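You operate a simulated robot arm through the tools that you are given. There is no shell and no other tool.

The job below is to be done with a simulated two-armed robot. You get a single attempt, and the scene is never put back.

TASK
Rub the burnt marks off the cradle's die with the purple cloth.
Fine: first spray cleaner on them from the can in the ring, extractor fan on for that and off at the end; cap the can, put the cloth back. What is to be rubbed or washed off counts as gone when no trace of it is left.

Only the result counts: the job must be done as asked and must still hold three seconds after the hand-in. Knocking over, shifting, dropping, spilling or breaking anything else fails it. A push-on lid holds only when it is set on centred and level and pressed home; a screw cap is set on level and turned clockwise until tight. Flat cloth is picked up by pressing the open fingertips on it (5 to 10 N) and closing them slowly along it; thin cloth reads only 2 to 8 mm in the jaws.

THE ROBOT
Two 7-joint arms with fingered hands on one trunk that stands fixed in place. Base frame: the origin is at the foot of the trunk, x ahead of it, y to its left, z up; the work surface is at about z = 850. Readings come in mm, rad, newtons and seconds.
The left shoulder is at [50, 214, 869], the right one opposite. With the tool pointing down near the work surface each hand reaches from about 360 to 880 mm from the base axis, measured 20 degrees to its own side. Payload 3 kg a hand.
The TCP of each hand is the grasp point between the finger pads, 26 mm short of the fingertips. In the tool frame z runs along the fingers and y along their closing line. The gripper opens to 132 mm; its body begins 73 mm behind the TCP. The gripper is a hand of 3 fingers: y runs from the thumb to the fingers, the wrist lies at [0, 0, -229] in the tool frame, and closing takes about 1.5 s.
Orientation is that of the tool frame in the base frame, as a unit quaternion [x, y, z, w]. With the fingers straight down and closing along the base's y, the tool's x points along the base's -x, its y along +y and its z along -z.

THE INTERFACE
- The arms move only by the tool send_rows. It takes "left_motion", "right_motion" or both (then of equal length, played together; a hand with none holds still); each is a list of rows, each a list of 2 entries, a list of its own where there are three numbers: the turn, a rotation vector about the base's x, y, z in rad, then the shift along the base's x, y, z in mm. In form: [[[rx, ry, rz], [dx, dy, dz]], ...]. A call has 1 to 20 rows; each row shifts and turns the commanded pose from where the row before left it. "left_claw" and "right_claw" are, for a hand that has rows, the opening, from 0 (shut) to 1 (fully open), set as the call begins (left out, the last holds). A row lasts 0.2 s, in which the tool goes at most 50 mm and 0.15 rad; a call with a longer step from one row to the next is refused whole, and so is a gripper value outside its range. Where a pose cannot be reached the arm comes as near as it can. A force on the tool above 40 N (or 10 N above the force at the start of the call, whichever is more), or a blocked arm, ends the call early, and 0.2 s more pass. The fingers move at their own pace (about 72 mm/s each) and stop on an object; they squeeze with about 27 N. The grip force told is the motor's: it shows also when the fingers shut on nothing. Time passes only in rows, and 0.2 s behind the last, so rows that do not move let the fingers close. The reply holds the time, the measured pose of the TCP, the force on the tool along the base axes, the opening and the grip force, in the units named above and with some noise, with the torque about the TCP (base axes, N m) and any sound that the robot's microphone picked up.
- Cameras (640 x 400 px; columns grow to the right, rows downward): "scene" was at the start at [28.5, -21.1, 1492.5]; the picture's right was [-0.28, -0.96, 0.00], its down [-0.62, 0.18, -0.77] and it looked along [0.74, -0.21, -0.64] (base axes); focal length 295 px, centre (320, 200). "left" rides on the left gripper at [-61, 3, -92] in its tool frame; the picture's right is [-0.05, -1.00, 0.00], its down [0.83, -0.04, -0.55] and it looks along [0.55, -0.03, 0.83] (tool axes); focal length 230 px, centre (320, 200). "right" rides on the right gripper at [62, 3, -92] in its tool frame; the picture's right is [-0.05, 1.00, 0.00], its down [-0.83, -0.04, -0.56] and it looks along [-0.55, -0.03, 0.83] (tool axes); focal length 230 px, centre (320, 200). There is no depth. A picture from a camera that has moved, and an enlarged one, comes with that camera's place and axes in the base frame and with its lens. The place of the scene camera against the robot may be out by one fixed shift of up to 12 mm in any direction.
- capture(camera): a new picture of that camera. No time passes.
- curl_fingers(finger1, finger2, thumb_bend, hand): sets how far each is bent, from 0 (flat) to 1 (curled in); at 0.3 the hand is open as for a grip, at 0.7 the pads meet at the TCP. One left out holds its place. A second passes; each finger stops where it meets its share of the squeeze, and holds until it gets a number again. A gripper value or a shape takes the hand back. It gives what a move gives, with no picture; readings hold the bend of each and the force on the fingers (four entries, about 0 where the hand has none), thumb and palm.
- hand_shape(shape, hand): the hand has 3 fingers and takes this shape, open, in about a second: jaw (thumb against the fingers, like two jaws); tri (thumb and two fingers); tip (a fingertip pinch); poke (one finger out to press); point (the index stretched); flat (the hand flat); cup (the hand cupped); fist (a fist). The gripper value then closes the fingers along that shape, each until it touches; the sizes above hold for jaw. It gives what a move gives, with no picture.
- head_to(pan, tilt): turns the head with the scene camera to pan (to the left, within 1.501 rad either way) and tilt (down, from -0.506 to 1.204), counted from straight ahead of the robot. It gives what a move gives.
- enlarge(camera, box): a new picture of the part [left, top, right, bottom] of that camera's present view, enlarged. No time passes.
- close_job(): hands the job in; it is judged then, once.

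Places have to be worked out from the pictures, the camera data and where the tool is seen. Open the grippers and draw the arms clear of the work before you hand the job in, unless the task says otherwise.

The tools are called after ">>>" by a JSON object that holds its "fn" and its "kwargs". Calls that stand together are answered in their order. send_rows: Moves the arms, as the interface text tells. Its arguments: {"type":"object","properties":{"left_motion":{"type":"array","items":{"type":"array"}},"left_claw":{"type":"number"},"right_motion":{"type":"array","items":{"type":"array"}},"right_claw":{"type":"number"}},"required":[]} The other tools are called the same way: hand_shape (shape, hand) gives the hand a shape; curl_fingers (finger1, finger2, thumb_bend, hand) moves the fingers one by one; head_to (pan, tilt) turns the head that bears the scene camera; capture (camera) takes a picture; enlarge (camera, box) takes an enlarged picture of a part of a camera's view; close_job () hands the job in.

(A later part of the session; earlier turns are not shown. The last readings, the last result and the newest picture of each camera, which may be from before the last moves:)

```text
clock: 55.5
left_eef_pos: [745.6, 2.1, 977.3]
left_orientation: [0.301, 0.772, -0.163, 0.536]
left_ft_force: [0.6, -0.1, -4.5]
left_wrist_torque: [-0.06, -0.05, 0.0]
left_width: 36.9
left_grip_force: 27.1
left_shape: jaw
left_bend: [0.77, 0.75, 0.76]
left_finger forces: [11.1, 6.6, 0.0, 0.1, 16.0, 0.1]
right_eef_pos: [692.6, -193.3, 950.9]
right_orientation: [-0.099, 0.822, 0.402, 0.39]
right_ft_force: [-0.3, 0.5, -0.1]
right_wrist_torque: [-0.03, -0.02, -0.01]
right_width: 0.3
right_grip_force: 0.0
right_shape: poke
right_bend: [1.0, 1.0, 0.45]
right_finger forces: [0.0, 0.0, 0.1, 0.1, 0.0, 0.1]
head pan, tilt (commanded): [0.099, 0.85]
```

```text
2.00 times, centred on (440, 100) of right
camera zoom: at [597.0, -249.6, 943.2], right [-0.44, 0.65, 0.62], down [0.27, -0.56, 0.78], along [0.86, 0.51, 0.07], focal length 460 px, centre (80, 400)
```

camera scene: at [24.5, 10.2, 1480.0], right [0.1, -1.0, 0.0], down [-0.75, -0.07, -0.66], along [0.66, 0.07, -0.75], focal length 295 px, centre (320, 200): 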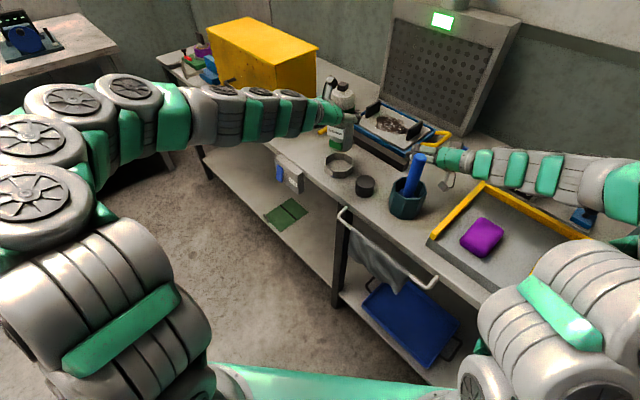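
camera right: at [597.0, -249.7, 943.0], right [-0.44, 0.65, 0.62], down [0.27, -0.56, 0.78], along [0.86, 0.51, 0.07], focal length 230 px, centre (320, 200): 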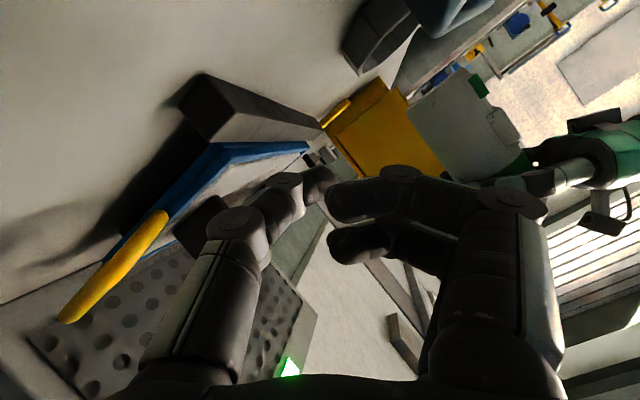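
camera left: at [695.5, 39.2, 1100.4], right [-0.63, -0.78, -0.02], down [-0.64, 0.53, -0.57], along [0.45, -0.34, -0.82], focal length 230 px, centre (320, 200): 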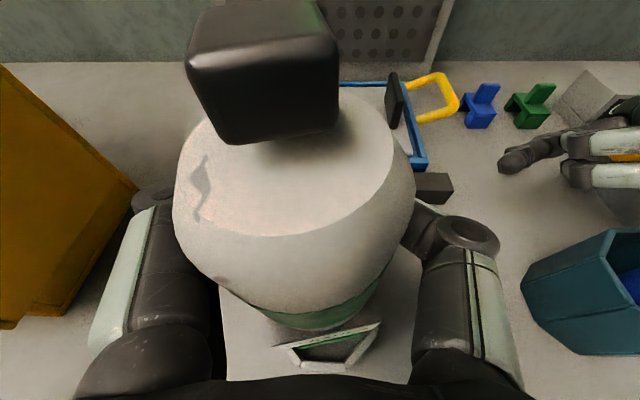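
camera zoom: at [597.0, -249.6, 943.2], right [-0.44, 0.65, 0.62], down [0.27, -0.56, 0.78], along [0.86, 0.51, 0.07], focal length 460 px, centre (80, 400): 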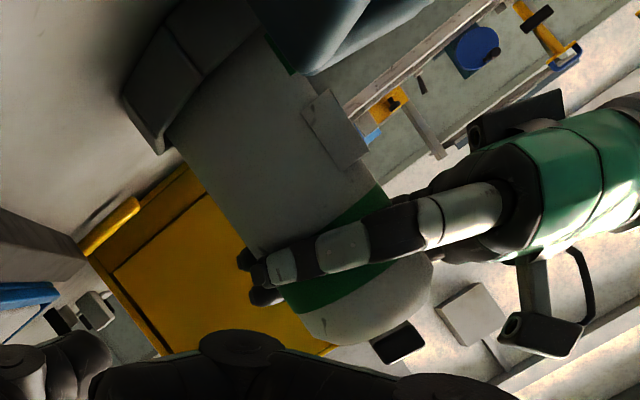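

The can has entered the ring cleanly. I lower the last stretch in 2 mm steps until it bears on its seat.

>>> {"fn": "send_rows", "kwargs": {"left_motion": [[[0, 0, 0], [0, 0, -3]], [[0, 0, 0], [0, 0, -3]], [[0, 0, 0], [0, 0, -2]], [[0, 0, 0], [0, 0, -2]], [[0, 0, 0], [0, 0, -2]], [[0, 0, 0], [0, 0, 0]]]}}

```text
clock: 57.0
left_eef_pos: [744.2, 2.0, 965.7]
left_orientation: [0.301, 0.771, -0.164, 0.536]
left_ft_force: [0.8, -0.8, -5.2]
left_wrist_torque: [-0.08, -0.07, 0.04]
left_width: 37.1
left_grip_force: 27.2
left_shape: jaw
left_bend: [0.77, 0.75, 0.76]
left_finger forces: [11.1, 6.6, 0.1, 0.0, 15.9, 0.1]
right_eef_pos: [691.9, -192.6, 951.6]
right_orientation: [-0.099, 0.822, 0.402, 0.391]
right_ft_force: [0.3, -0.1, -0.3]
right_wrist_torque: [0.01, 0.02, 0.02]
right_width: 0.0
right_grip_force: 0.1
right_shape: poke
right_bend: [1.0, 1.0, 0.45]
right_finger forces: [0.0, 0.1, 0.0, 0.0, 0.0, 0.0]
head pan, tilt (commanded): [0.099, 0.85]
```

No contact yet; I go on lowering in 1.5 mm steps.

>>> {"fn": "send_rows", "kwargs": {"left_motion": [[[0, 0, 0], [0, 0, -1.5]], [[0, 0, 0], [0, 0, -1.5]], [[0, 0, 0], [0, 0, -1.5]], [[0, 0, 0], [0, 0, -1.5]], [[0, 0, 0], [0, 0, 0]]]}}

>>> {"fn": "enlarge", "kwargs": {"camera": "scene", "box": [295, 90, 395, 190]}}

>>> {"fn": "capture", "kwargs": {"camera": "left"}}

```text
clock: 58.1
left_eef_pos: [745.5, 2.2, 960.7]
left_orientation: [0.301, 0.771, -0.163, 0.537]
left_ft_force: [-2.1, -5.0, 7.6]
left_wrist_torque: [-0.02, -0.03, 0.0]
left_width: 37.1
left_grip_force: 26.8
left_shape: jaw
left_bend: [0.77, 0.75, 0.76]
left_finger forces: [9.9, 6.5, 0.0, 0.1, 17.5, 0.0]
right_eef_pos: [692.5, -193.3, 951.0]
right_orientation: [-0.098, 0.822, 0.402, 0.391]
right_ft_force: [-0.3, 0.1, -0.7]
right_wrist_torque: [0.03, 0.0, 0.02]
right_width: 0.0
right_grip_force: 0.1
right_shape: poke
right_bend: [1.0, 1.0, 0.45]
right_finger forces: [0.0, 0.0, 0.1, 0.1, 0.1, 0.0]
head pan, tilt (commanded): [0.099, 0.85]
```

```text
4.00 times, centred on (345, 140) of scene
camera zoom: at [24.4, 10.1, 1480.0], right [0.1, -1.0, 0.0], down [-0.75, -0.07, -0.66], along [0.66, 0.07, -0.75], focal length 1179 px, centre (220, 440)
```

zoom: 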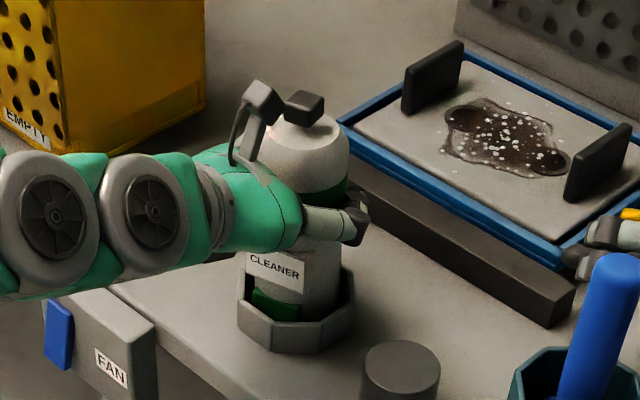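

```text
taken
camera left: at [694.5, 38.8, 1052.0], right [-0.63, -0.78, -0.02], down [-0.63, 0.53, -0.57], along [0.45, -0.34, -0.82], focal length 230 px, centre (320, 200)
```

left: 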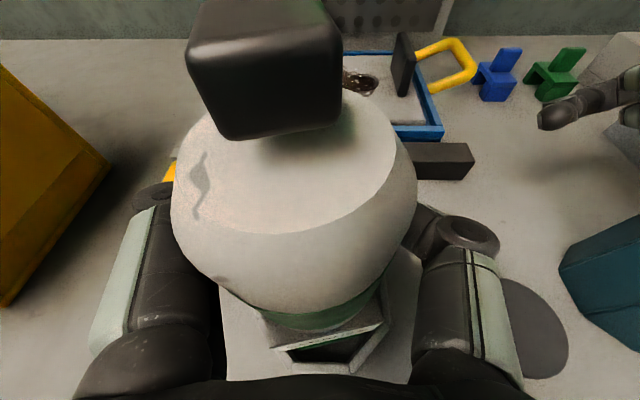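

Contact: the seat now carries the can (force swung by +12 N). I open the left hand in place.

>>> {"fn": "send_rows", "kwargs": {"left_motion": [[[0, 0, 0], [0, 0, 0.8]], [[0, 0, 0], [0, 0, 0]], [[0, 0, 0], [0, 0, 0]], [[0, 0, 0], [0, 0, 0]], [[0, 0, 0], [0, 0, 0]], [[0, 0, 0], [0, 0, 0]], [[0, 0, 0], [0, 0, 0]], [[0, 0, 0], [0, 0, 0]]], "left_claw": 1}}

>>> {"fn": "enlarge", "kwargs": {"camera": "scene", "box": [295, 90, 395, 190]}}

>>> {"fn": "capture", "kwargs": {"camera": "left"}}

>>> {"fn": "enlarge", "kwargs": {"camera": "right", "box": [320, 0, 560, 200]}}

```text
clock: 60.0
left_eef_pos: [744.3, 1.8, 961.6]
left_orientation: [0.3, 0.771, -0.164, 0.537]
left_ft_force: [-0.1, -0.1, -1.0]
left_wrist_torque: [0.01, 0.03, -0.01]
left_width: 132.1
left_grip_force: 0.1
left_shape: jaw
left_bend: [0.3, 0.3, 0.3]
left_finger forces: [0.0, 0.1, 0.1, 0.1, 0.0, 0.0]
right_eef_pos: [692.8, -192.3, 951.0]
right_orientation: [-0.1, 0.822, 0.402, 0.39]
right_ft_force: [-0.3, -0.1, 0.2]
right_wrist_torque: [0.0, 0.0, -0.01]
right_width: 0.0
right_grip_force: 0.1
right_shape: poke
right_bend: [1.0, 1.0, 0.45]
right_finger forces: [0.0, 0.1, 0.0, 0.0, 0.0, 0.1]
head pan, tilt (commanded): [0.099, 0.85]
```

```text
4.00 times, centred on (345, 140) of scene
camera zoom: at [24.5, 10.2, 1480.0], right [0.1, -1.0, 0.0], down [-0.75, -0.07, -0.66], along [0.66, 0.07, -0.75], focal length 1179 px, centre (220, 440)
```

zoom: 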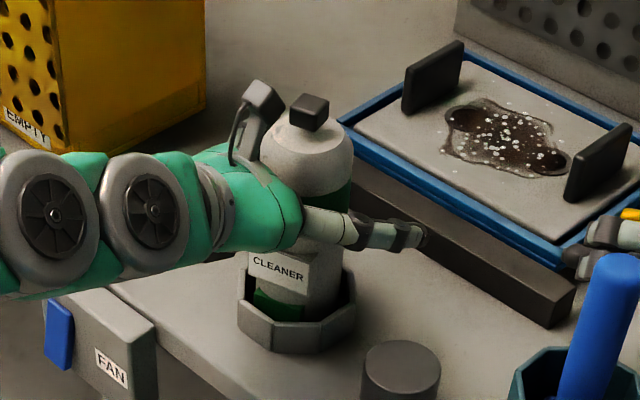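

```text
taken
camera left: at [694.7, 39.0, 1052.1], right [-0.63, -0.78, -0.02], down [-0.64, 0.53, -0.57], along [0.45, -0.34, -0.82], focal length 230 px, centre (320, 200)
```

left: 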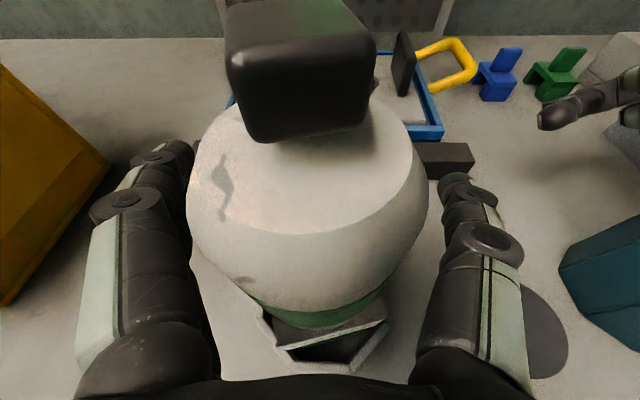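

```text
2.00 times, centred on (440, 100) of right
camera zoom: at [597.0, -249.6, 943.3], right [-0.44, 0.65, 0.62], down [0.27, -0.56, 0.78], along [0.86, 0.51, 0.07], focal length 460 px, centre (80, 400)
```

zoom: 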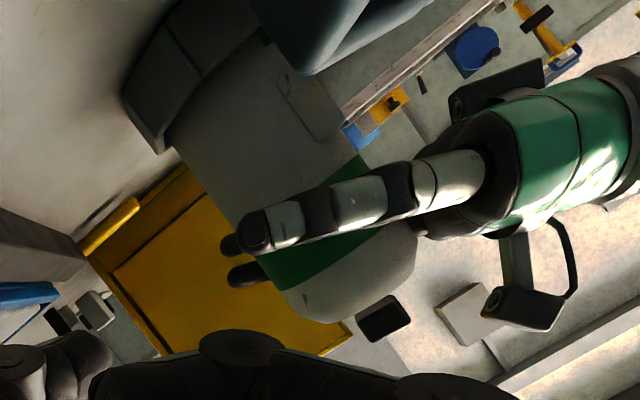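

The can stands upright in its ring. I draw the open left hand straight back along its pointing axis.

>>> {"fn": "send_rows", "kwargs": {"left_motion": [[[0, 0, 0], [-7.3, 5.7, 3.7]], [[0, 0, 0], [-10.9, 8.6, 5.5]], [[0, 0, 0], [-14.6, 11.5, 7.4]], [[0, 0, 0], [-14.6, 11.5, 7.4]], [[0, 0, 0], [-14.6, 11.5, 7.4]], [[0, 0, 0], [-14.6, 11.5, 7.4]], [[0, 0, 0], [-14.6, 11.5, 7.4]], [[0, 0, 0], [-14.6, 11.5, 7.4]], [[0, 0, 0], [0, 0, 0]]]}}

>>> {"fn": "enlarge", "kwargs": {"camera": "scene", "box": [295, 90, 395, 190]}}

>>> {"fn": "capture", "kwargs": {"camera": "left"}}

>>> {"fn": "capture", "kwargs": {"camera": "scene"}}

```text
clock: 62.0
left_eef_pos: [639.5, 86.0, 1016.1]
left_orientation: [0.301, 0.771, -0.164, 0.536]
left_ft_force: [0.2, -0.6, -0.1]
left_wrist_torque: [0.01, 0.02, 0.03]
left_width: 132.0
left_grip_force: 0.0
left_shape: jaw
left_bend: [0.3, 0.3, 0.3]
left_finger forces: [0.0, 0.0, 0.1, 0.0, 0.1, 0.0]
right_eef_pos: [691.0, -192.0, 951.1]
right_orientation: [-0.099, 0.822, 0.402, 0.391]
right_ft_force: [-0.3, -0.5, -0.4]
right_wrist_torque: [-0.02, -0.01, 0.01]
right_width: 0.0
right_grip_force: 0.0
right_shape: poke
right_bend: [1.0, 1.0, 0.45]
right_finger forces: [0.0, 0.0, 0.0, 0.0, 0.0, 0.0]
head pan, tilt (commanded): [0.099, 0.85]
```

```text
4.00 times, centred on (345, 140) of scene
camera zoom: at [24.5, 10.2, 1480.0], right [0.1, -1.0, 0.0], down [-0.75, -0.07, -0.66], along [0.66, 0.07, -0.75], focal length 1179 px, centre (220, 440)
```

zoom: 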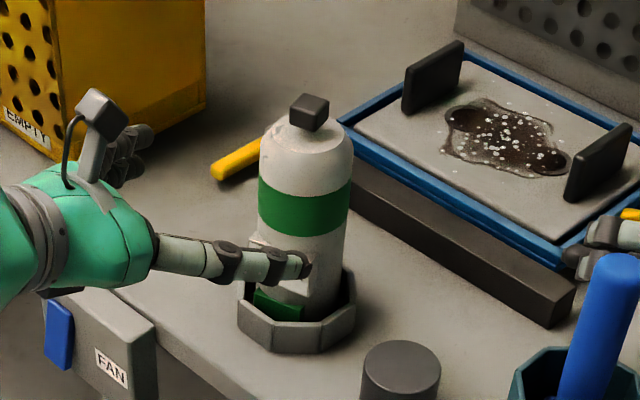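

```text
taken
camera left: at [588.9, 121.9, 1106.3], right [-0.63, -0.78, -0.02], down [-0.63, 0.53, -0.57], along [0.45, -0.34, -0.82], focal length 230 px, centre (320, 200)
```

left: 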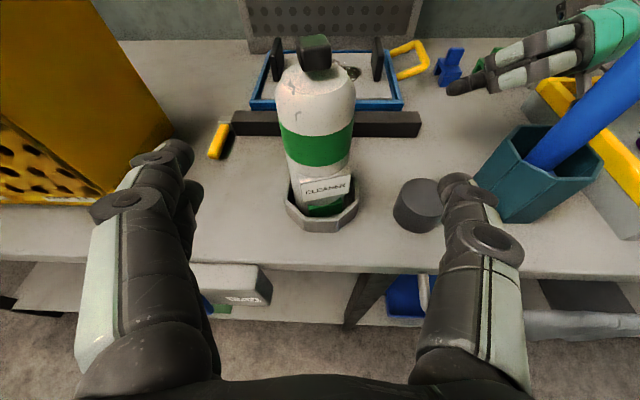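

```text
taken
camera scene: at [24.5, 10.2, 1480.0], right [0.1, -1.0, 0.0], down [-0.75, -0.07, -0.66], along [0.66, 0.07, -0.75], focal length 295 px, centre (320, 200)
```

scene: 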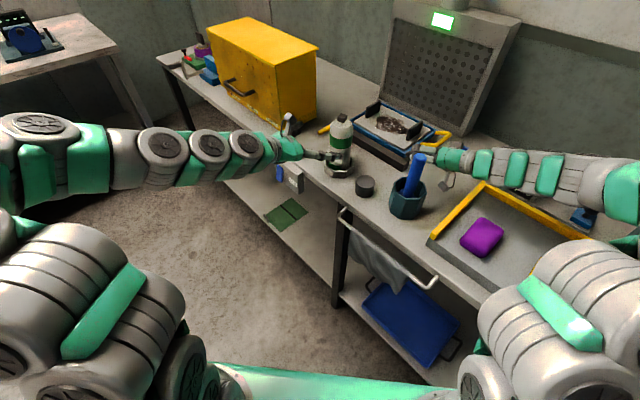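

The can stands well. Next the cap: I park the left hand off to the left, and raise the right hand while turning it to point down (tilted 18° outward for reach).

>>> {"fn": "send_rows", "kwargs": {"left_motion": [[[0, 0, 0], [1, 20, 0]], [[0, 0, 0], [1, 20, 0]], [[0, 0, 0], [1, 20, 0]], [[0, 0, 0], [1, 20, 0]], [[0, 0, 0], [1, 20, 0]], [[0, 0, 0], [1, 20, 0]], [[0, 0, 0], [1, 20, 0]], [[0, 0, 0], [1, 20, 0]], [[0, 0, 0], [0, 0, 0]], [[0, 0, 0], [0, 0, 0]], [[0, 0, 0], [0, 0, 0]], [[0, 0, 0], [0, 0, 0]], [[0, 0, 0], [0, 0, 0]], [[0, 0, 0], [0, 0, 0]]], "right_motion": [[[0, 0, 0], [0, 0, 25]], [[0, 0, 0], [0, 0, 30]], [[0, 0, 0], [0, 0, 30]], [[0, 0, 0], [0, 0, 30]], [[0, 0, 0], [0, 0, 30]], [[0, 0, 0], [0, 0, 30]], [[-0.1237, 0.0592, -0.0088], [-5, 0, 0]], [[-0.1237, 0.0592, -0.0088], [-5, 5, 0]], [[-0.1237, 0.0592, -0.0088], [-5, 10, 0]], [[-0.1237, 0.0592, -0.0088], [-5, 10, 0]], [[-0.1237, 0.0592, -0.0088], [-5, 10, 0]], [[-0.1237, 0.0592, -0.0088], [-5, 10, 0]], [[-0.1237, 0.0592, -0.0088], [-5, 10, 0]], [[0, 0, 0], [0, 0, 0]]]}}

>>> {"fn": "hand_shape", "kwargs": {"hand": "right", "shape": "jaw"}}

>>> {"fn": "capture", "kwargs": {"camera": "right"}}

>>> {"fn": "capture", "kwargs": {"camera": "scene"}}

```text
clock: 65.0
left_eef_pos: [648.6, 234.4, 1016.8]
left_orientation: [0.3, 0.771, -0.163, 0.537]
left_ft_force: [0.3, 0.6, 0.8]
left_wrist_torque: [0.0, -0.01, -0.01]
left_width: 131.9
left_grip_force: 0.0
left_shape: jaw
left_bend: [0.3, 0.3, 0.3]
left_finger forces: [0.0, 0.1, 0.0, 0.1, 0.0, 0.0]
left hand out of reach, approached as far as the arm can: row 3, 4
right_eef_pos: [657.0, -135.8, 1125.4]
right_orientation: [-0.146, 0.977, 0.021, 0.153]
right_ft_force: [-0.3, 0.1, -1.1]
right_wrist_torque: [0.0, -0.02, -0.04]
right_width: 0.0
right_grip_force: 0.2
right_shape: poke
right_bend: [1.0, 1.0, 0.45]
right_finger forces: [0.0, 0.0, 0.0, 0.1, 0.1, 0.0]
head pan, tilt (commanded): [0.099, 0.85]
```

```text
clock: 65.8
left_eef_pos: [648.9, 234.9, 1014.7]
left_orientation: [0.301, 0.771, -0.164, 0.537]
left_ft_force: [0.2, -0.4, 0.8]
left_wrist_torque: [-0.03, -0.02, 0.0]
left_width: 132.0
left_grip_force: 0.0
left_shape: jaw
left_bend: [0.3, 0.3, 0.3]
left_finger forces: [0.0, 0.1, 0.0, 0.0, 0.0, 0.1]
right_eef_pos: [657.1, -135.7, 1125.7]
right_orientation: [-0.147, 0.977, 0.022, 0.153]
right_ft_force: [-0.1, 0.0, -0.4]
right_wrist_torque: [-0.01, -0.04, -0.01]
right_width: 131.9
right_grip_force: 0.0
right_shape: jaw
right_bend: [0.3, 0.3, 0.3]
right_finger forces: [0.1, 0.1, 0.1, 0.1, 0.0, 0.0]
head pan, tilt (commanded): [0.099, 0.85]
```

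```text
taken
camera right: at [572.7, -158.4, 1195.2], right [-0.24, 0.97, 0.01], down [0.61, 0.14, 0.78], along [0.76, 0.2, -0.62], focal length 230 px, centre (320, 200)
```

right: 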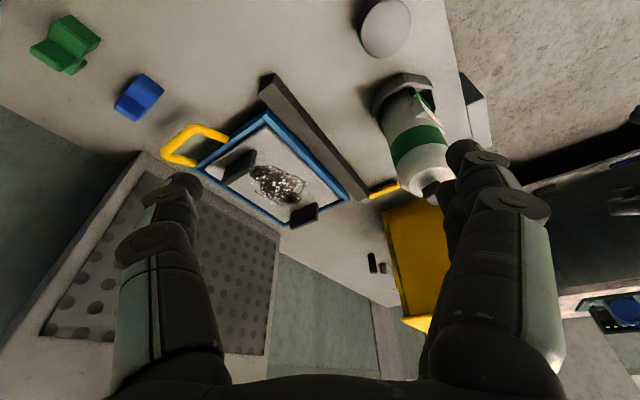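

```text
taken
camera scene: at [24.5, 10.2, 1480.0], right [0.1, -1.0, 0.0], down [-0.75, -0.07, -0.66], along [0.66, 0.07, -0.75], focal length 295 px, centre (320, 200)
```

scene: 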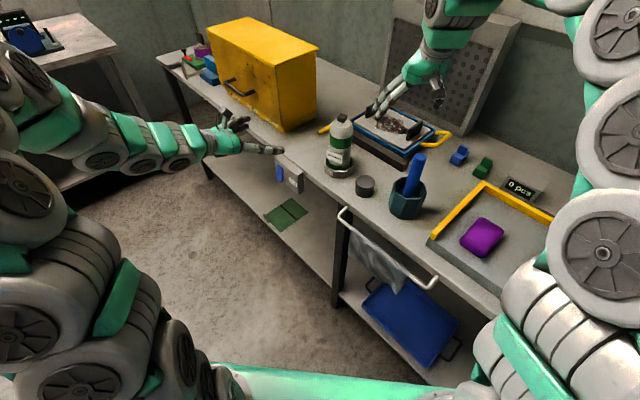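

The right hand is up and turned. I zoom on the cap and the can's top for exact positions.

>>> {"fn": "enlarge", "kwargs": {"camera": "right", "box": [340, 0, 460, 80]}}

>>> {"fn": "enlarge", "kwargs": {"camera": "right", "box": [350, 60, 480, 220]}}

>>> {"fn": "enlarge", "kwargs": {"camera": "scene", "box": [310, 100, 390, 210]}}

```text
5.00 times, centred on (400, 40) of right
camera zoom: at [572.7, -158.4, 1195.2], right [-0.24, 0.97, 0.01], down [0.61, 0.14, 0.78], along [0.76, 0.2, -0.62], focal length 1150 px, centre (-80, 1000)
```

zoom: 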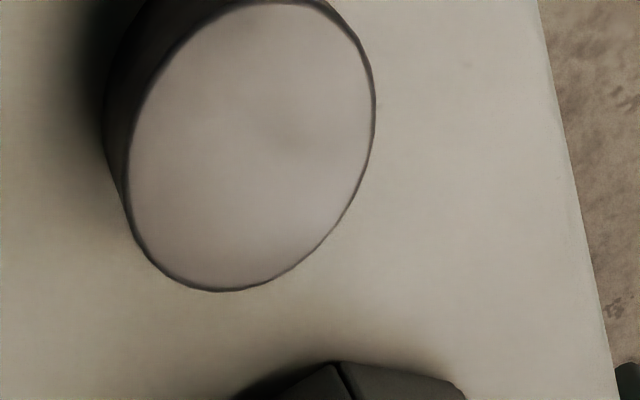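

```text
2.50 times, centred on (415, 140) of right
camera zoom: at [572.7, -158.4, 1195.2], right [-0.24, 0.97, 0.01], down [0.61, 0.14, 0.78], along [0.76, 0.2, -0.62], focal length 575 px, centre (82, 350)
```

zoom: 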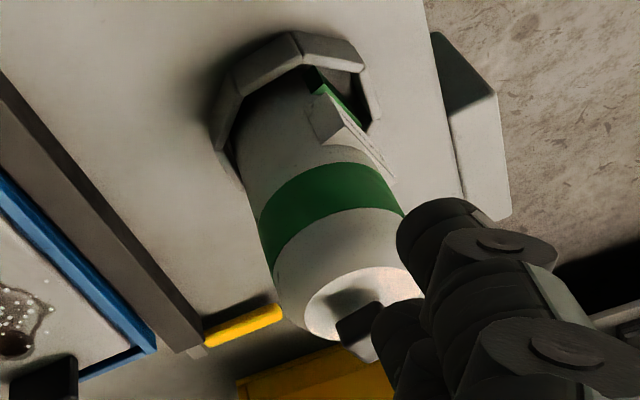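

```text
3.64 times, centred on (350, 155) of scene
camera zoom: at [24.5, 10.2, 1480.0], right [0.1, -1.0, 0.0], down [-0.75, -0.07, -0.66], along [0.66, 0.07, -0.75], focal length 1072 px, centre (211, 364)
```

zoom: 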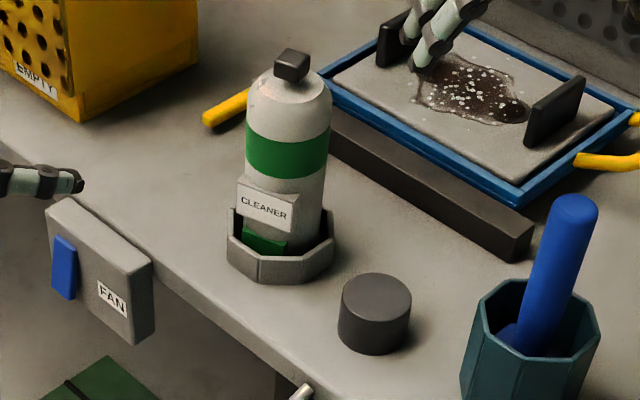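

The cap measures Ø55 × 36 mm at (633, −63). Now a look from the parked left camera and I compute the can's top exactly.

>>> {"fn": "capture", "kwargs": {"camera": "left"}}

>>> {"fn": "enlarge", "kwargs": {"camera": "left", "box": [360, 20, 500, 180]}}

```text
taken
camera left: at [598.9, 271.0, 1106.9], right [-0.63, -0.78, -0.02], down [-0.64, 0.53, -0.57], along [0.45, -0.34, -0.82], focal length 230 px, centre (320, 200)
```

left: 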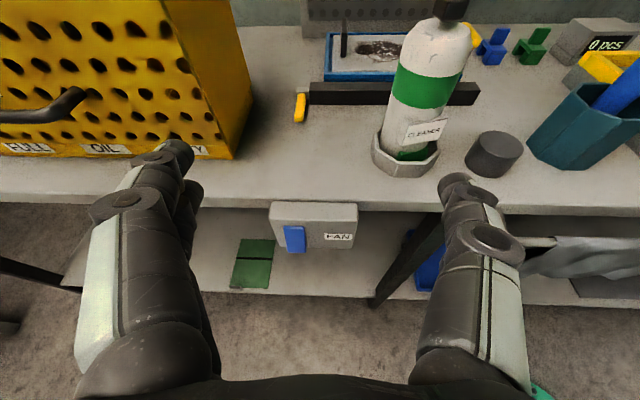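

```text
2.50 times, centred on (430, 100) of left
camera zoom: at [598.9, 271.0, 1106.9], right [-0.63, -0.78, -0.02], down [-0.64, 0.53, -0.57], along [0.45, -0.34, -0.82], focal length 575 px, centre (45, 450)
```

zoom: 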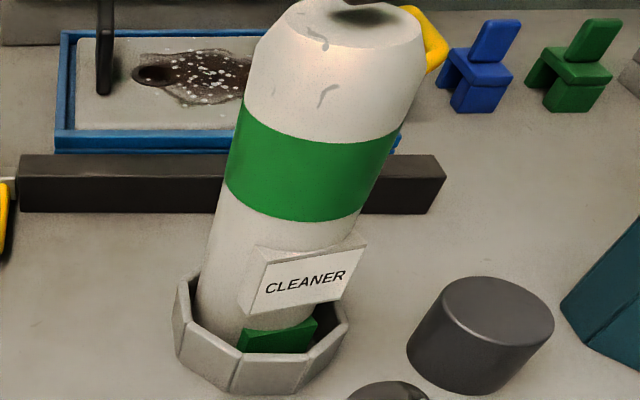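

I move the right hand over the cap and descend to just above it with the jaw open.

>>> {"fn": "send_rows", "kwargs": {"right_motion": [[[0, 0, 0], [-12, 36, 0]], [[0, 0, 0], [-12, 36.4, 0]], [[0, 0, 0], [0, 0, -35]], [[0, 0, 0], [0, 0, -35]], [[0, 0, 0], [0, 0, -35]], [[0, 0, 0], [0, 0, -35]], [[0, 0, 0], [0, 0, -30]], [[0, 0, 0], [0, 0, 0]]]}}

>>> {"fn": "capture", "kwargs": {"camera": "right"}}

>>> {"fn": "capture", "kwargs": {"camera": "left"}}

>>> {"fn": "enlarge", "kwargs": {"camera": "scene", "box": [300, 90, 420, 220]}}

```text
clock: 67.7
left_eef_pos: [648.6, 235.9, 1014.4]
left_orientation: [0.3, 0.771, -0.164, 0.537]
left_ft_force: [0.0, -0.2, -0.5]
left_wrist_torque: [-0.03, -0.01, 0.01]
left_width: 131.7
left_grip_force: 0.0
left_shape: jaw
left_bend: [0.3, 0.3, 0.3]
left_finger forces: [0.0, 0.0, 0.0, 0.0, 0.0, 0.0]
right_eef_pos: [631.8, -66.8, 955.3]
right_orientation: [-0.146, 0.977, 0.022, 0.153]
right_ft_force: [0.6, 0.0, 0.4]
right_wrist_torque: [0.0, -0.01, 0.03]
right_width: 131.7
right_grip_force: 0.0
right_shape: jaw
right_bend: [0.3, 0.3, 0.3]
right_finger forces: [0.1, 0.0, 0.0, 0.0, 0.0, 0.1]
head pan, tilt (commanded): [0.099, 0.85]
```

```text
taken
camera right: at [547.4, -89.1, 1025.4], right [-0.24, 0.97, 0.01], down [0.61, 0.14, 0.78], along [0.76, 0.2, -0.62], focal length 230 px, centre (320, 200)
```

right: 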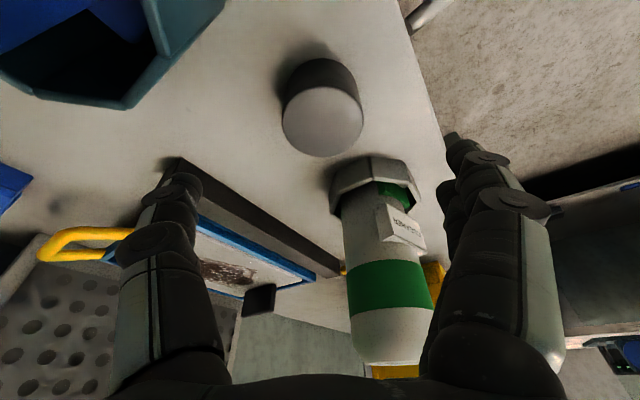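

```text
taken
camera left: at [598.9, 271.0, 1106.9], right [-0.63, -0.78, -0.02], down [-0.64, 0.53, -0.57], along [0.45, -0.34, -0.82], focal length 230 px, centre (320, 200)
```

left: 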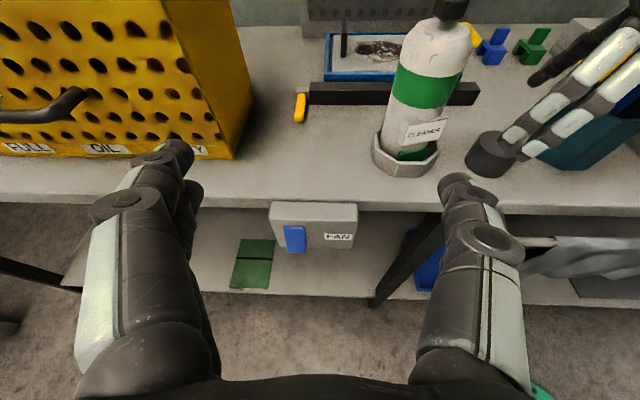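

```text
3.08 times, centred on (360, 155) of scene
camera zoom: at [24.5, 10.2, 1480.0], right [0.1, -1.0, 0.0], down [-0.75, -0.07, -0.66], along [0.66, 0.07, -0.75], focal length 907 px, centre (197, 338)
```

zoom: 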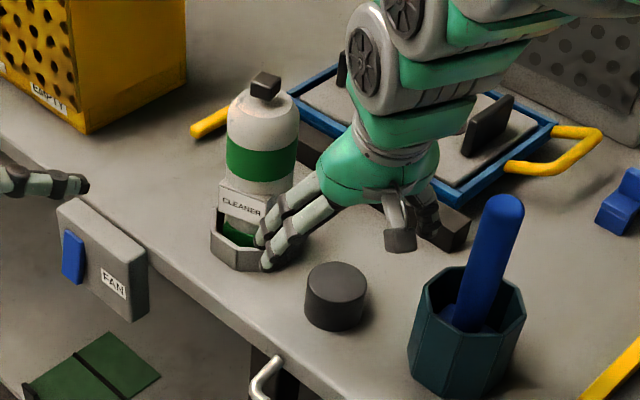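

The cap sits centred between the fingers (about 3 mm off in y). I correct and go down to grasp height, z≈884.

>>> {"fn": "send_rows", "kwargs": {"right_motion": [[[0, 0, 0], [0.6, 3.2, -10]], [[0, 0, 0], [0, 0, -15]], [[0, 0, 0], [0, 0, -15]], [[0, 0, 0], [0, 0, -15]], [[0, 0, 0], [0, 0, -10]], [[0, 0, 0], [0, 0, -6]], [[0, 0, 0], [0, 0, 0]]]}}

>>> {"fn": "capture", "kwargs": {"camera": "right"}}

>>> {"fn": "enlarge", "kwargs": {"camera": "scene", "box": [300, 90, 420, 220]}}

```text
clock: 69.2
left_eef_pos: [649.1, 234.9, 1015.6]
left_orientation: [0.3, 0.771, -0.163, 0.537]
left_ft_force: [0.0, -0.6, 0.7]
left_wrist_torque: [-0.01, 0.01, 0.01]
left_width: 131.9
left_grip_force: 0.0
left_shape: jaw
left_bend: [0.3, 0.3, 0.3]
left_finger forces: [0.0, 0.0, 0.0, 0.1, 0.1, 0.0]
right_eef_pos: [634.1, -62.2, 885.0]
right_orientation: [-0.146, 0.977, 0.022, 0.152]
right_ft_force: [-0.5, 0.8, -0.6]
right_wrist_torque: [0.0, -0.02, 0.01]
right_width: 131.9
right_grip_force: 0.1
right_shape: jaw
right_bend: [0.3, 0.3, 0.3]
right_finger forces: [0.1, 0.0, 0.0, 0.1, 0.0, 0.1]
head pan, tilt (commanded): [0.099, 0.85]
```

```text
taken
camera right: at [549.7, -84.3, 954.5], right [-0.24, 0.97, 0.01], down [0.61, 0.14, 0.78], along [0.76, 0.2, -0.62], focal length 230 px, centre (320, 200)
```

right: 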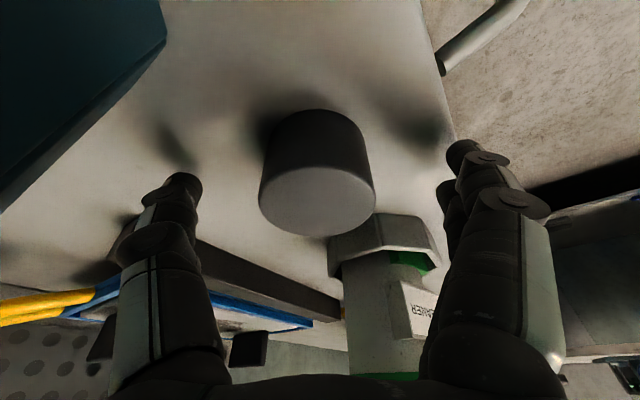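

```text
3.08 times, centred on (360, 155) of scene
camera zoom: at [24.5, 10.2, 1480.0], right [0.1, -1.0, 0.0], down [-0.75, -0.07, -0.66], along [0.66, 0.07, -0.75], focal length 907 px, centre (197, 338)
```

zoom: 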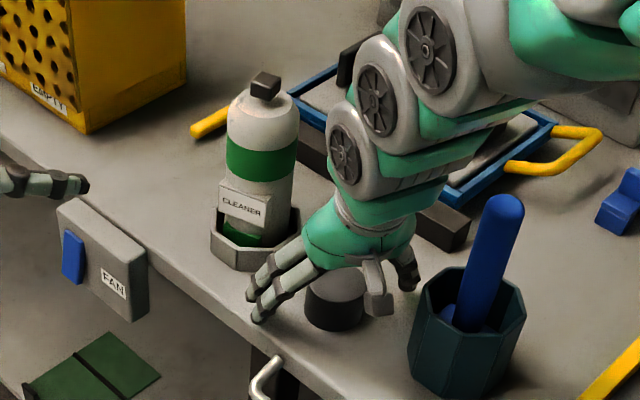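

The cap is centred on the TCP with its top level with it. I close the right hand on the cap.

>>> {"fn": "send_rows", "kwargs": {"right_motion": [[[0, 0, 0], [0, 0, 0]], [[0, 0, 0], [0, 0, 0]], [[0, 0, 0], [0, 0, 0]], [[0, 0, 0], [0, 0, 0]], [[0, 0, 0], [0, 0, 0]], [[0, 0, 0], [0, 0, 0]], [[0, 0, 0], [0, 0, 0]], [[0, 0, 0], [0, 0, 0]]], "right_claw": 0}}

>>> {"fn": "capture", "kwargs": {"camera": "right"}}

>>> {"fn": "enlarge", "kwargs": {"camera": "scene", "box": [300, 90, 420, 220]}}

```text
clock: 71.0
left_eef_pos: [648.9, 233.2, 1015.7]
left_orientation: [0.3, 0.771, -0.163, 0.538]
left_ft_force: [-0.5, 0.4, 0.1]
left_wrist_torque: [0.01, 0.01, -0.01]
left_width: 132.0
left_grip_force: 0.0
left_shape: jaw
left_bend: [0.3, 0.3, 0.3]
left_finger forces: [0.0, 0.0, 0.1, 0.0, 0.1, 0.1]
right_eef_pos: [633.5, -62.5, 886.0]
right_orientation: [-0.146, 0.977, 0.022, 0.153]
right_ft_force: [-0.6, 0.0, -0.6]
right_wrist_torque: [0.0, -0.02, 0.0]
right_width: 50.8
right_grip_force: 27.3
right_shape: jaw
right_bend: [0.73, 0.74, 0.7]
right_finger forces: [12.2, 12.3, 0.0, 0.0, 24.6, 0.0]
head pan, tilt (commanded): [0.099, 0.85]
```

```text
taken
camera right: at [549.8, -84.3, 954.5], right [-0.24, 0.97, 0.01], down [0.61, 0.14, 0.78], along [0.76, 0.2, -0.62], focal length 230 px, centre (320, 200)
```

right: 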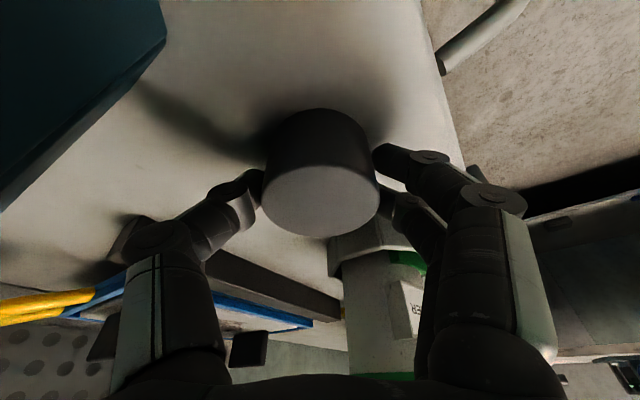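

```text
3.08 times, centred on (360, 155) of scene
camera zoom: at [24.5, 10.2, 1480.0], right [0.1, -1.0, 0.0], down [-0.75, -0.07, -0.66], along [0.66, 0.07, -0.75], focal length 907 px, centre (197, 338)
```

zoom: 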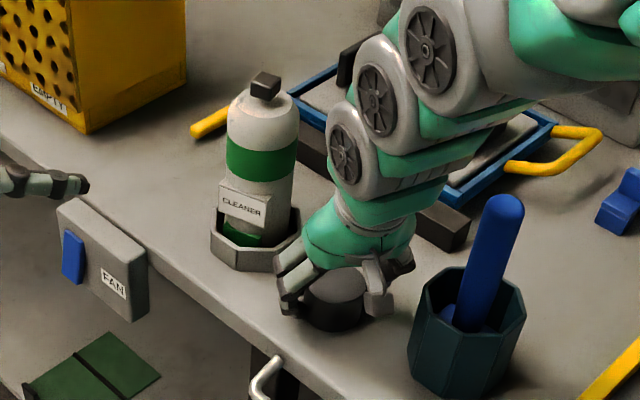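

The cap is held evenly (12+12 against 25 N). I lift it straight up, first slowly.

>>> {"fn": "send_rows", "kwargs": {"right_motion": [[[0, 0, 0], [0, 0, 5]], [[0, 0, 0], [0, 0, 10]], [[0, 0, 0], [0, 0, 20]], [[0, 0, 0], [0, 0, 30]], [[0, 0, 0], [0, 0, 30]], [[0, 0, 0], [0, 0, 30]], [[0, 0, 0], [0, 0, 30]], [[0, 0, 0], [0, 0, 30]], [[0, 0, 0], [0, 0, 25]], [[0, 0, 0], [0, 0, 10]], [[0, 0, 0], [0, 0, 0]]]}}

>>> {"fn": "capture", "kwargs": {"camera": "right"}}

>>> {"fn": "capture", "kwargs": {"camera": "left"}}

>>> {"fn": "enlarge", "kwargs": {"camera": "scene", "box": [300, 60, 420, 190]}}

```text
clock: 73.5
left_eef_pos: [649.2, 233.9, 1015.5]
left_orientation: [0.3, 0.771, -0.163, 0.537]
left_ft_force: [-0.3, 0.3, 0.5]
left_wrist_torque: [0.0, 0.01, 0.01]
left_width: 132.0
left_grip_force: 0.0
left_shape: jaw
left_bend: [0.3, 0.3, 0.3]
left_finger forces: [0.0, 0.0, 0.0, 0.0, 0.1, 0.0]
right_eef_pos: [633.2, -60.8, 1105.7]
right_orientation: [-0.146, 0.977, 0.021, 0.153]
right_ft_force: [-0.2, 0.7, 1.1]
right_wrist_torque: [0.03, -0.02, -0.03]
right_width: 50.7
right_grip_force: 27.2
right_shape: jaw
right_bend: [0.73, 0.74, 0.7]
right_finger forces: [12.3, 12.6, 0.0, 0.0, 24.6, 0.0]
head pan, tilt (commanded): [0.099, 0.85]
```

```text
taken
camera right: at [547.9, -82.4, 1174.2], right [-0.24, 0.97, 0.01], down [0.61, 0.14, 0.78], along [0.76, 0.2, -0.62], focal length 230 px, centre (320, 200)
```

right: 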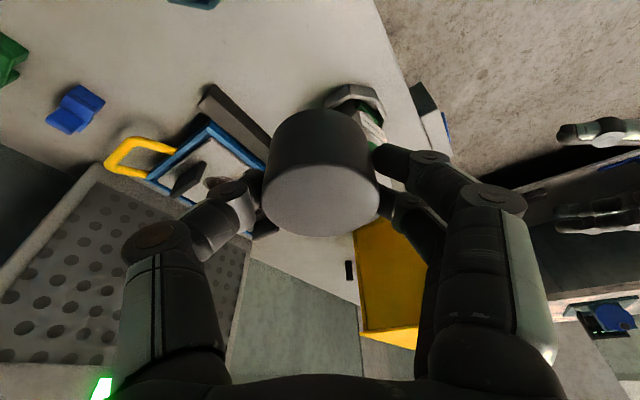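

```text
taken
camera left: at [598.9, 271.0, 1106.9], right [-0.63, -0.78, -0.02], down [-0.64, 0.52, -0.57], along [0.45, -0.34, -0.82], focal length 230 px, centre (320, 200)
```

left: 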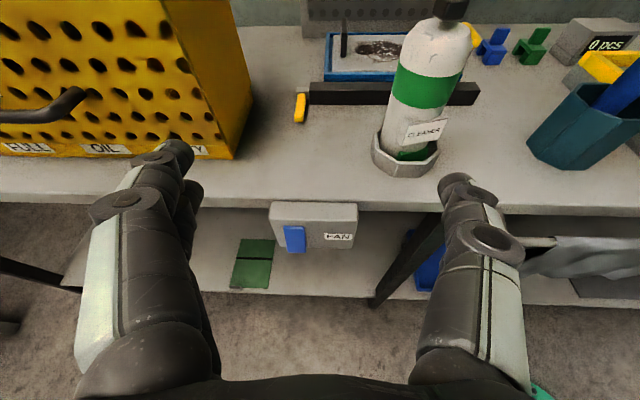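

```text
3.08 times, centred on (360, 125) of scene
camera zoom: at [24.5, 10.2, 1480.0], right [0.1, -1.0, 0.0], down [-0.75, -0.07, -0.66], along [0.66, 0.07, -0.75], focal length 907 px, centre (197, 431)
```

zoom: 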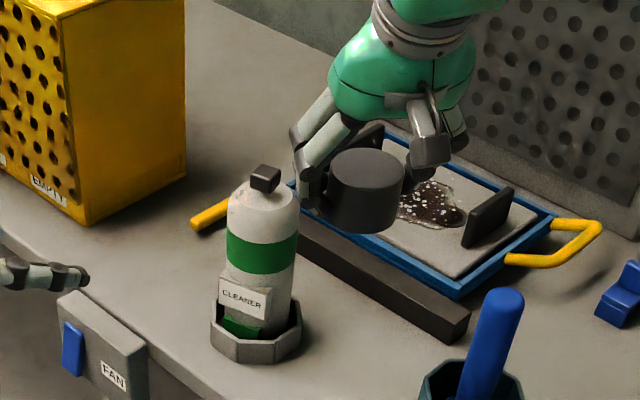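

The cap is held level and centred on the TCP, its bottom at z≈1070. I carry it over the can (cube top ≈1039) and raise the left hand so its camera sees the can's top from the other side.

>>> {"fn": "send_rows", "kwargs": {"left_motion": [[[0, 0, 0], [0, 0, 20]], [[0, 0, 0], [0, 0, 20]], [[0, 0, 0], [0, 0, 20]], [[0, 0, 0], [0, 0, 20]], [[0, 0, 0], [0, 0, 0]], [[0, 0, 0], [0, 0, 0]], [[0, 0, 0], [0, 0, 0]]], "right_motion": [[[0, 0, 0], [15.5, 13, 0]], [[0, 0, 0], [15.5, 13, 0]], [[0, 0, 0], [15.5, 13, 0]], [[0, 0, 0], [15.5, 13, 0]], [[0, 0, 0], [15.5, 13, 0]], [[0, 0, 0], [15.5, 13, 0]], [[0, 0, 0], [0, 0, 0]]]}}

>>> {"fn": "capture", "kwargs": {"camera": "left"}}

>>> {"fn": "capture", "kwargs": {"camera": "right"}}

>>> {"fn": "enlarge", "kwargs": {"camera": "scene", "box": [300, 70, 400, 190]}}

```text
clock: 75.0
left_eef_pos: [648.4, 236.1, 1096.8]
left_orientation: [0.3, 0.771, -0.164, 0.538]
left_ft_force: [0.5, -0.1, 0.3]
left_wrist_torque: [0.01, 0.02, -0.01]
left_width: 131.8
left_grip_force: 0.0
left_shape: jaw
left_bend: [0.3, 0.3, 0.3]
left_finger forces: [0.0, 0.0, 0.0, 0.1, 0.1, 0.0]
right_eef_pos: [727.0, 18.0, 1104.7]
right_orientation: [-0.146, 0.977, 0.022, 0.153]
right_ft_force: [-0.2, -0.3, -0.1]
right_wrist_torque: [-0.02, -0.01, -0.01]
right_width: 50.8
right_grip_force: 27.1
right_shape: jaw
right_bend: [0.73, 0.74, 0.7]
right_finger forces: [12.3, 12.6, 0.0, 0.0, 24.6, 0.0]
head pan, tilt (commanded): [0.099, 0.85]
```

```text
taken
camera left: at [598.0, 272.8, 1187.9], right [-0.63, -0.78, -0.02], down [-0.63, 0.53, -0.57], along [0.45, -0.34, -0.82], focal length 230 px, centre (320, 200)
```

left: 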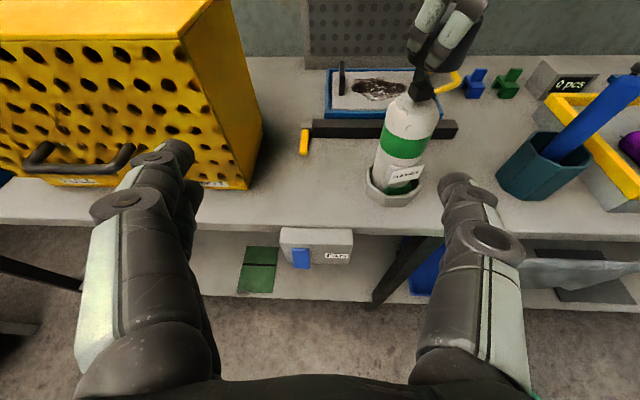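

```text
taken
camera right: at [642.2, -3.8, 1173.2], right [-0.24, 0.97, 0.01], down [0.61, 0.14, 0.78], along [0.76, 0.2, -0.62], focal length 230 px, centre (320, 200)
```

right: 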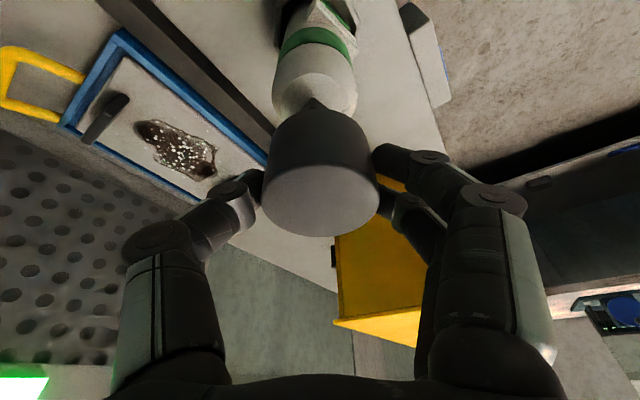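

```text
3.33 times, centred on (350, 130) of scene
camera zoom: at [24.5, 10.2, 1480.0], right [0.1, -1.0, 0.0], down [-0.75, -0.07, -0.66], along [0.66, 0.07, -0.75], focal length 982 px, centre (220, 433)
```

zoom: 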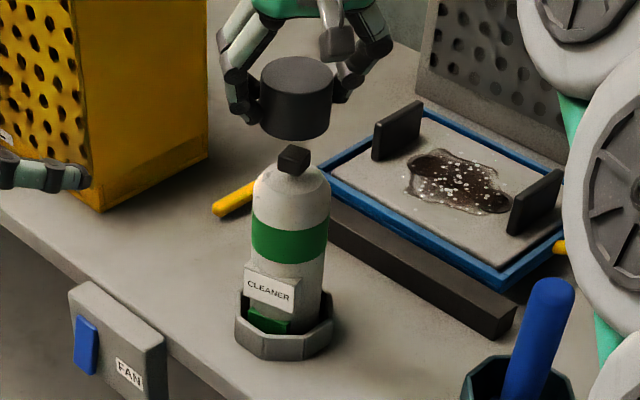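

In the scene view the cap is about 1 mm right of the can's axis. I zoom the left and right cameras for the other direction.

>>> {"fn": "enlarge", "kwargs": {"camera": "left", "box": [360, 0, 500, 140]}}

>>> {"fn": "enlarge", "kwargs": {"camera": "right", "box": [230, 0, 410, 240]}}

>>> {"fn": "enlarge", "kwargs": {"camera": "scene", "box": [316, 80, 376, 150]}}

```text
2.86 times, centred on (430, 70) of left
camera zoom: at [598.0, 272.8, 1187.9], right [-0.63, -0.78, -0.02], down [-0.63, 0.53, -0.57], along [0.45, -0.34, -0.82], focal length 657 px, centre (6, 571)
```

zoom: 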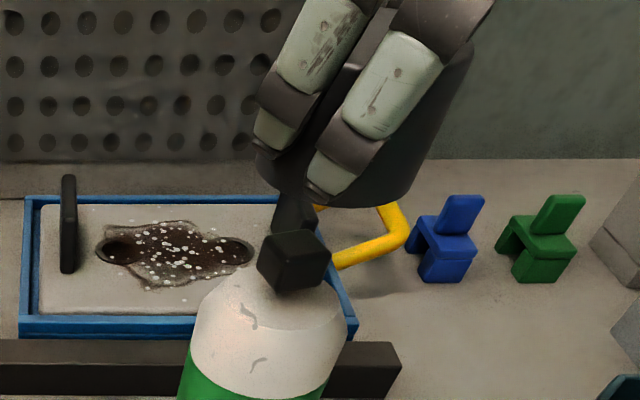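

```text
1.67 times, centred on (320, 120) of right
camera zoom: at [642.2, -3.8, 1173.2], right [-0.24, 0.97, 0.01], down [0.61, 0.14, 0.78], along [0.76, 0.2, -0.62], focal length 384 px, centre (320, 333)
```

zoom: 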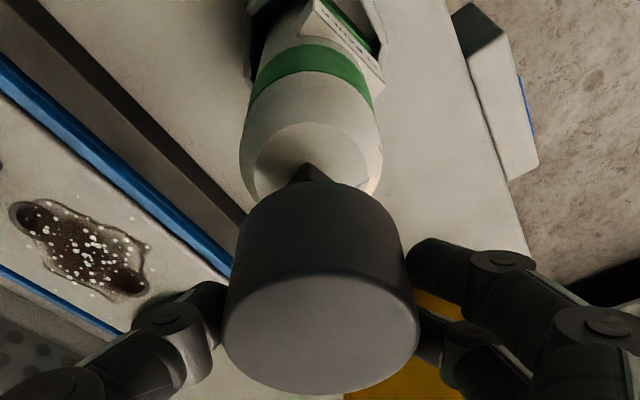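

```text
5.71 times, centred on (346, 115) of scene
camera zoom: at [24.5, 10.2, 1480.0], right [0.1, -1.0, 0.0], down [-0.75, -0.07, -0.66], along [0.66, 0.07, -0.75], focal length 1684 px, centre (171, 686)
```

zoom: 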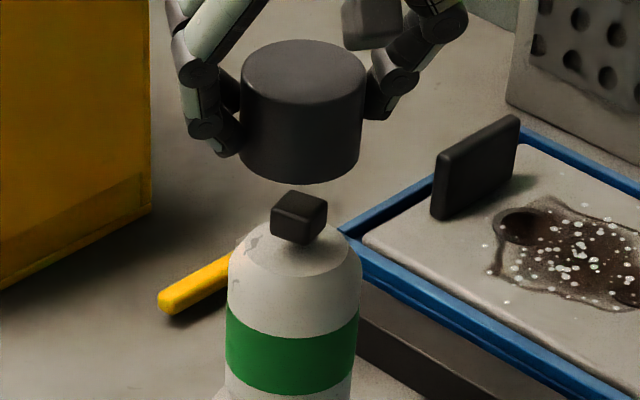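

My estimates put the can's axis at about (730, 16), the cap at (727, 18). I shift the cap (+3, −2) and lower it to just above the button for a finer check.

>>> {"fn": "send_rows", "kwargs": {"right_motion": [[[0, 0, 0], [1.5, -1, -5]], [[0, 0, 0], [1.5, -1, -5]], [[0, 0, 0], [0, 0, -6]], [[0, 0, 0], [0, 0, -6]], [[0, 0, 0], [0, 0, 0]], [[0, 0, 0], [0, 0, 0]]]}}

>>> {"fn": "enlarge", "kwargs": {"camera": "left", "box": [370, 10, 480, 120]}}

>>> {"fn": "enlarge", "kwargs": {"camera": "right", "box": [250, 20, 390, 240]}}

>>> {"fn": "enlarge", "kwargs": {"camera": "scene", "box": [316, 85, 376, 145]}}

```text
clock: 76.5
left_eef_pos: [647.9, 236.3, 1096.5]
left_orientation: [0.3, 0.771, -0.164, 0.537]
left_ft_force: [0.2, -0.7, 0.1]
left_wrist_torque: [-0.01, -0.03, 0.01]
left_width: 131.7
left_grip_force: 0.0
left_shape: jaw
left_bend: [0.3, 0.3, 0.3]
left_finger forces: [0.0, 0.1, 0.1, 0.0, 0.1, 0.0]
right_eef_pos: [729.4, 16.1, 1083.1]
right_orientation: [-0.147, 0.977, 0.022, 0.153]
right_ft_force: [0.6, 0.3, -0.3]
right_wrist_torque: [0.0, 0.0, -0.02]
right_width: 50.9
right_grip_force: 27.1
right_shape: jaw
right_bend: [0.73, 0.74, 0.7]
right_finger forces: [12.3, 12.6, 0.0, 0.1, 24.4, 0.0]
head pan, tilt (commanded): [0.099, 0.85]
```

```text
3.64 times, centred on (425, 65) of left
camera zoom: at [598.0, 272.8, 1187.8], right [-0.63, -0.78, -0.02], down [-0.63, 0.53, -0.57], along [0.45, -0.34, -0.82], focal length 837 px, centre (-62, 691)
```

zoom: 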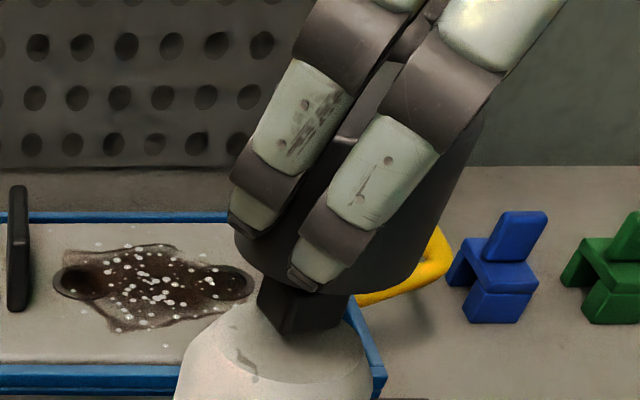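

```text
1.82 times, centred on (320, 130) of right
camera zoom: at [645.1, -6.1, 1152.2], right [-0.24, 0.97, 0.01], down [0.61, 0.14, 0.78], along [0.76, 0.2, -0.62], focal length 418 px, centre (320, 327)
```

zoom: 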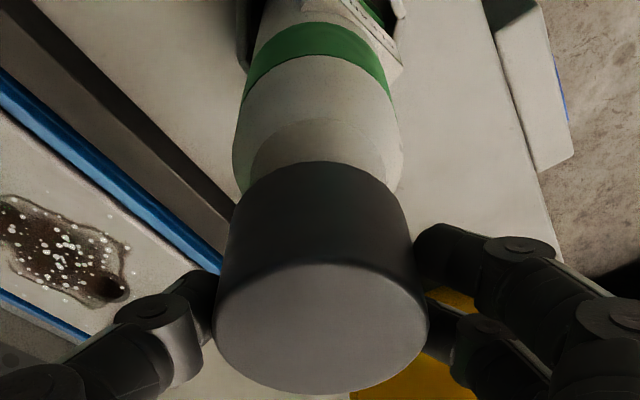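

```text
6.67 times, centred on (346, 115) of scene
camera zoom: at [24.5, 10.2, 1480.0], right [0.1, -1.0, 0.0], down [-0.75, -0.07, -0.66], along [0.66, 0.07, -0.75], focal length 1964 px, centre (147, 767)
```

zoom: 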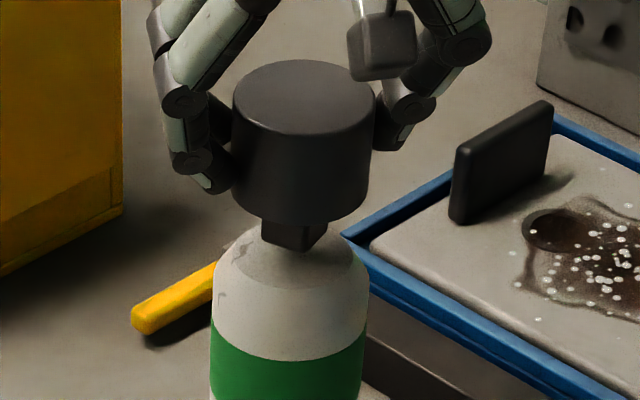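

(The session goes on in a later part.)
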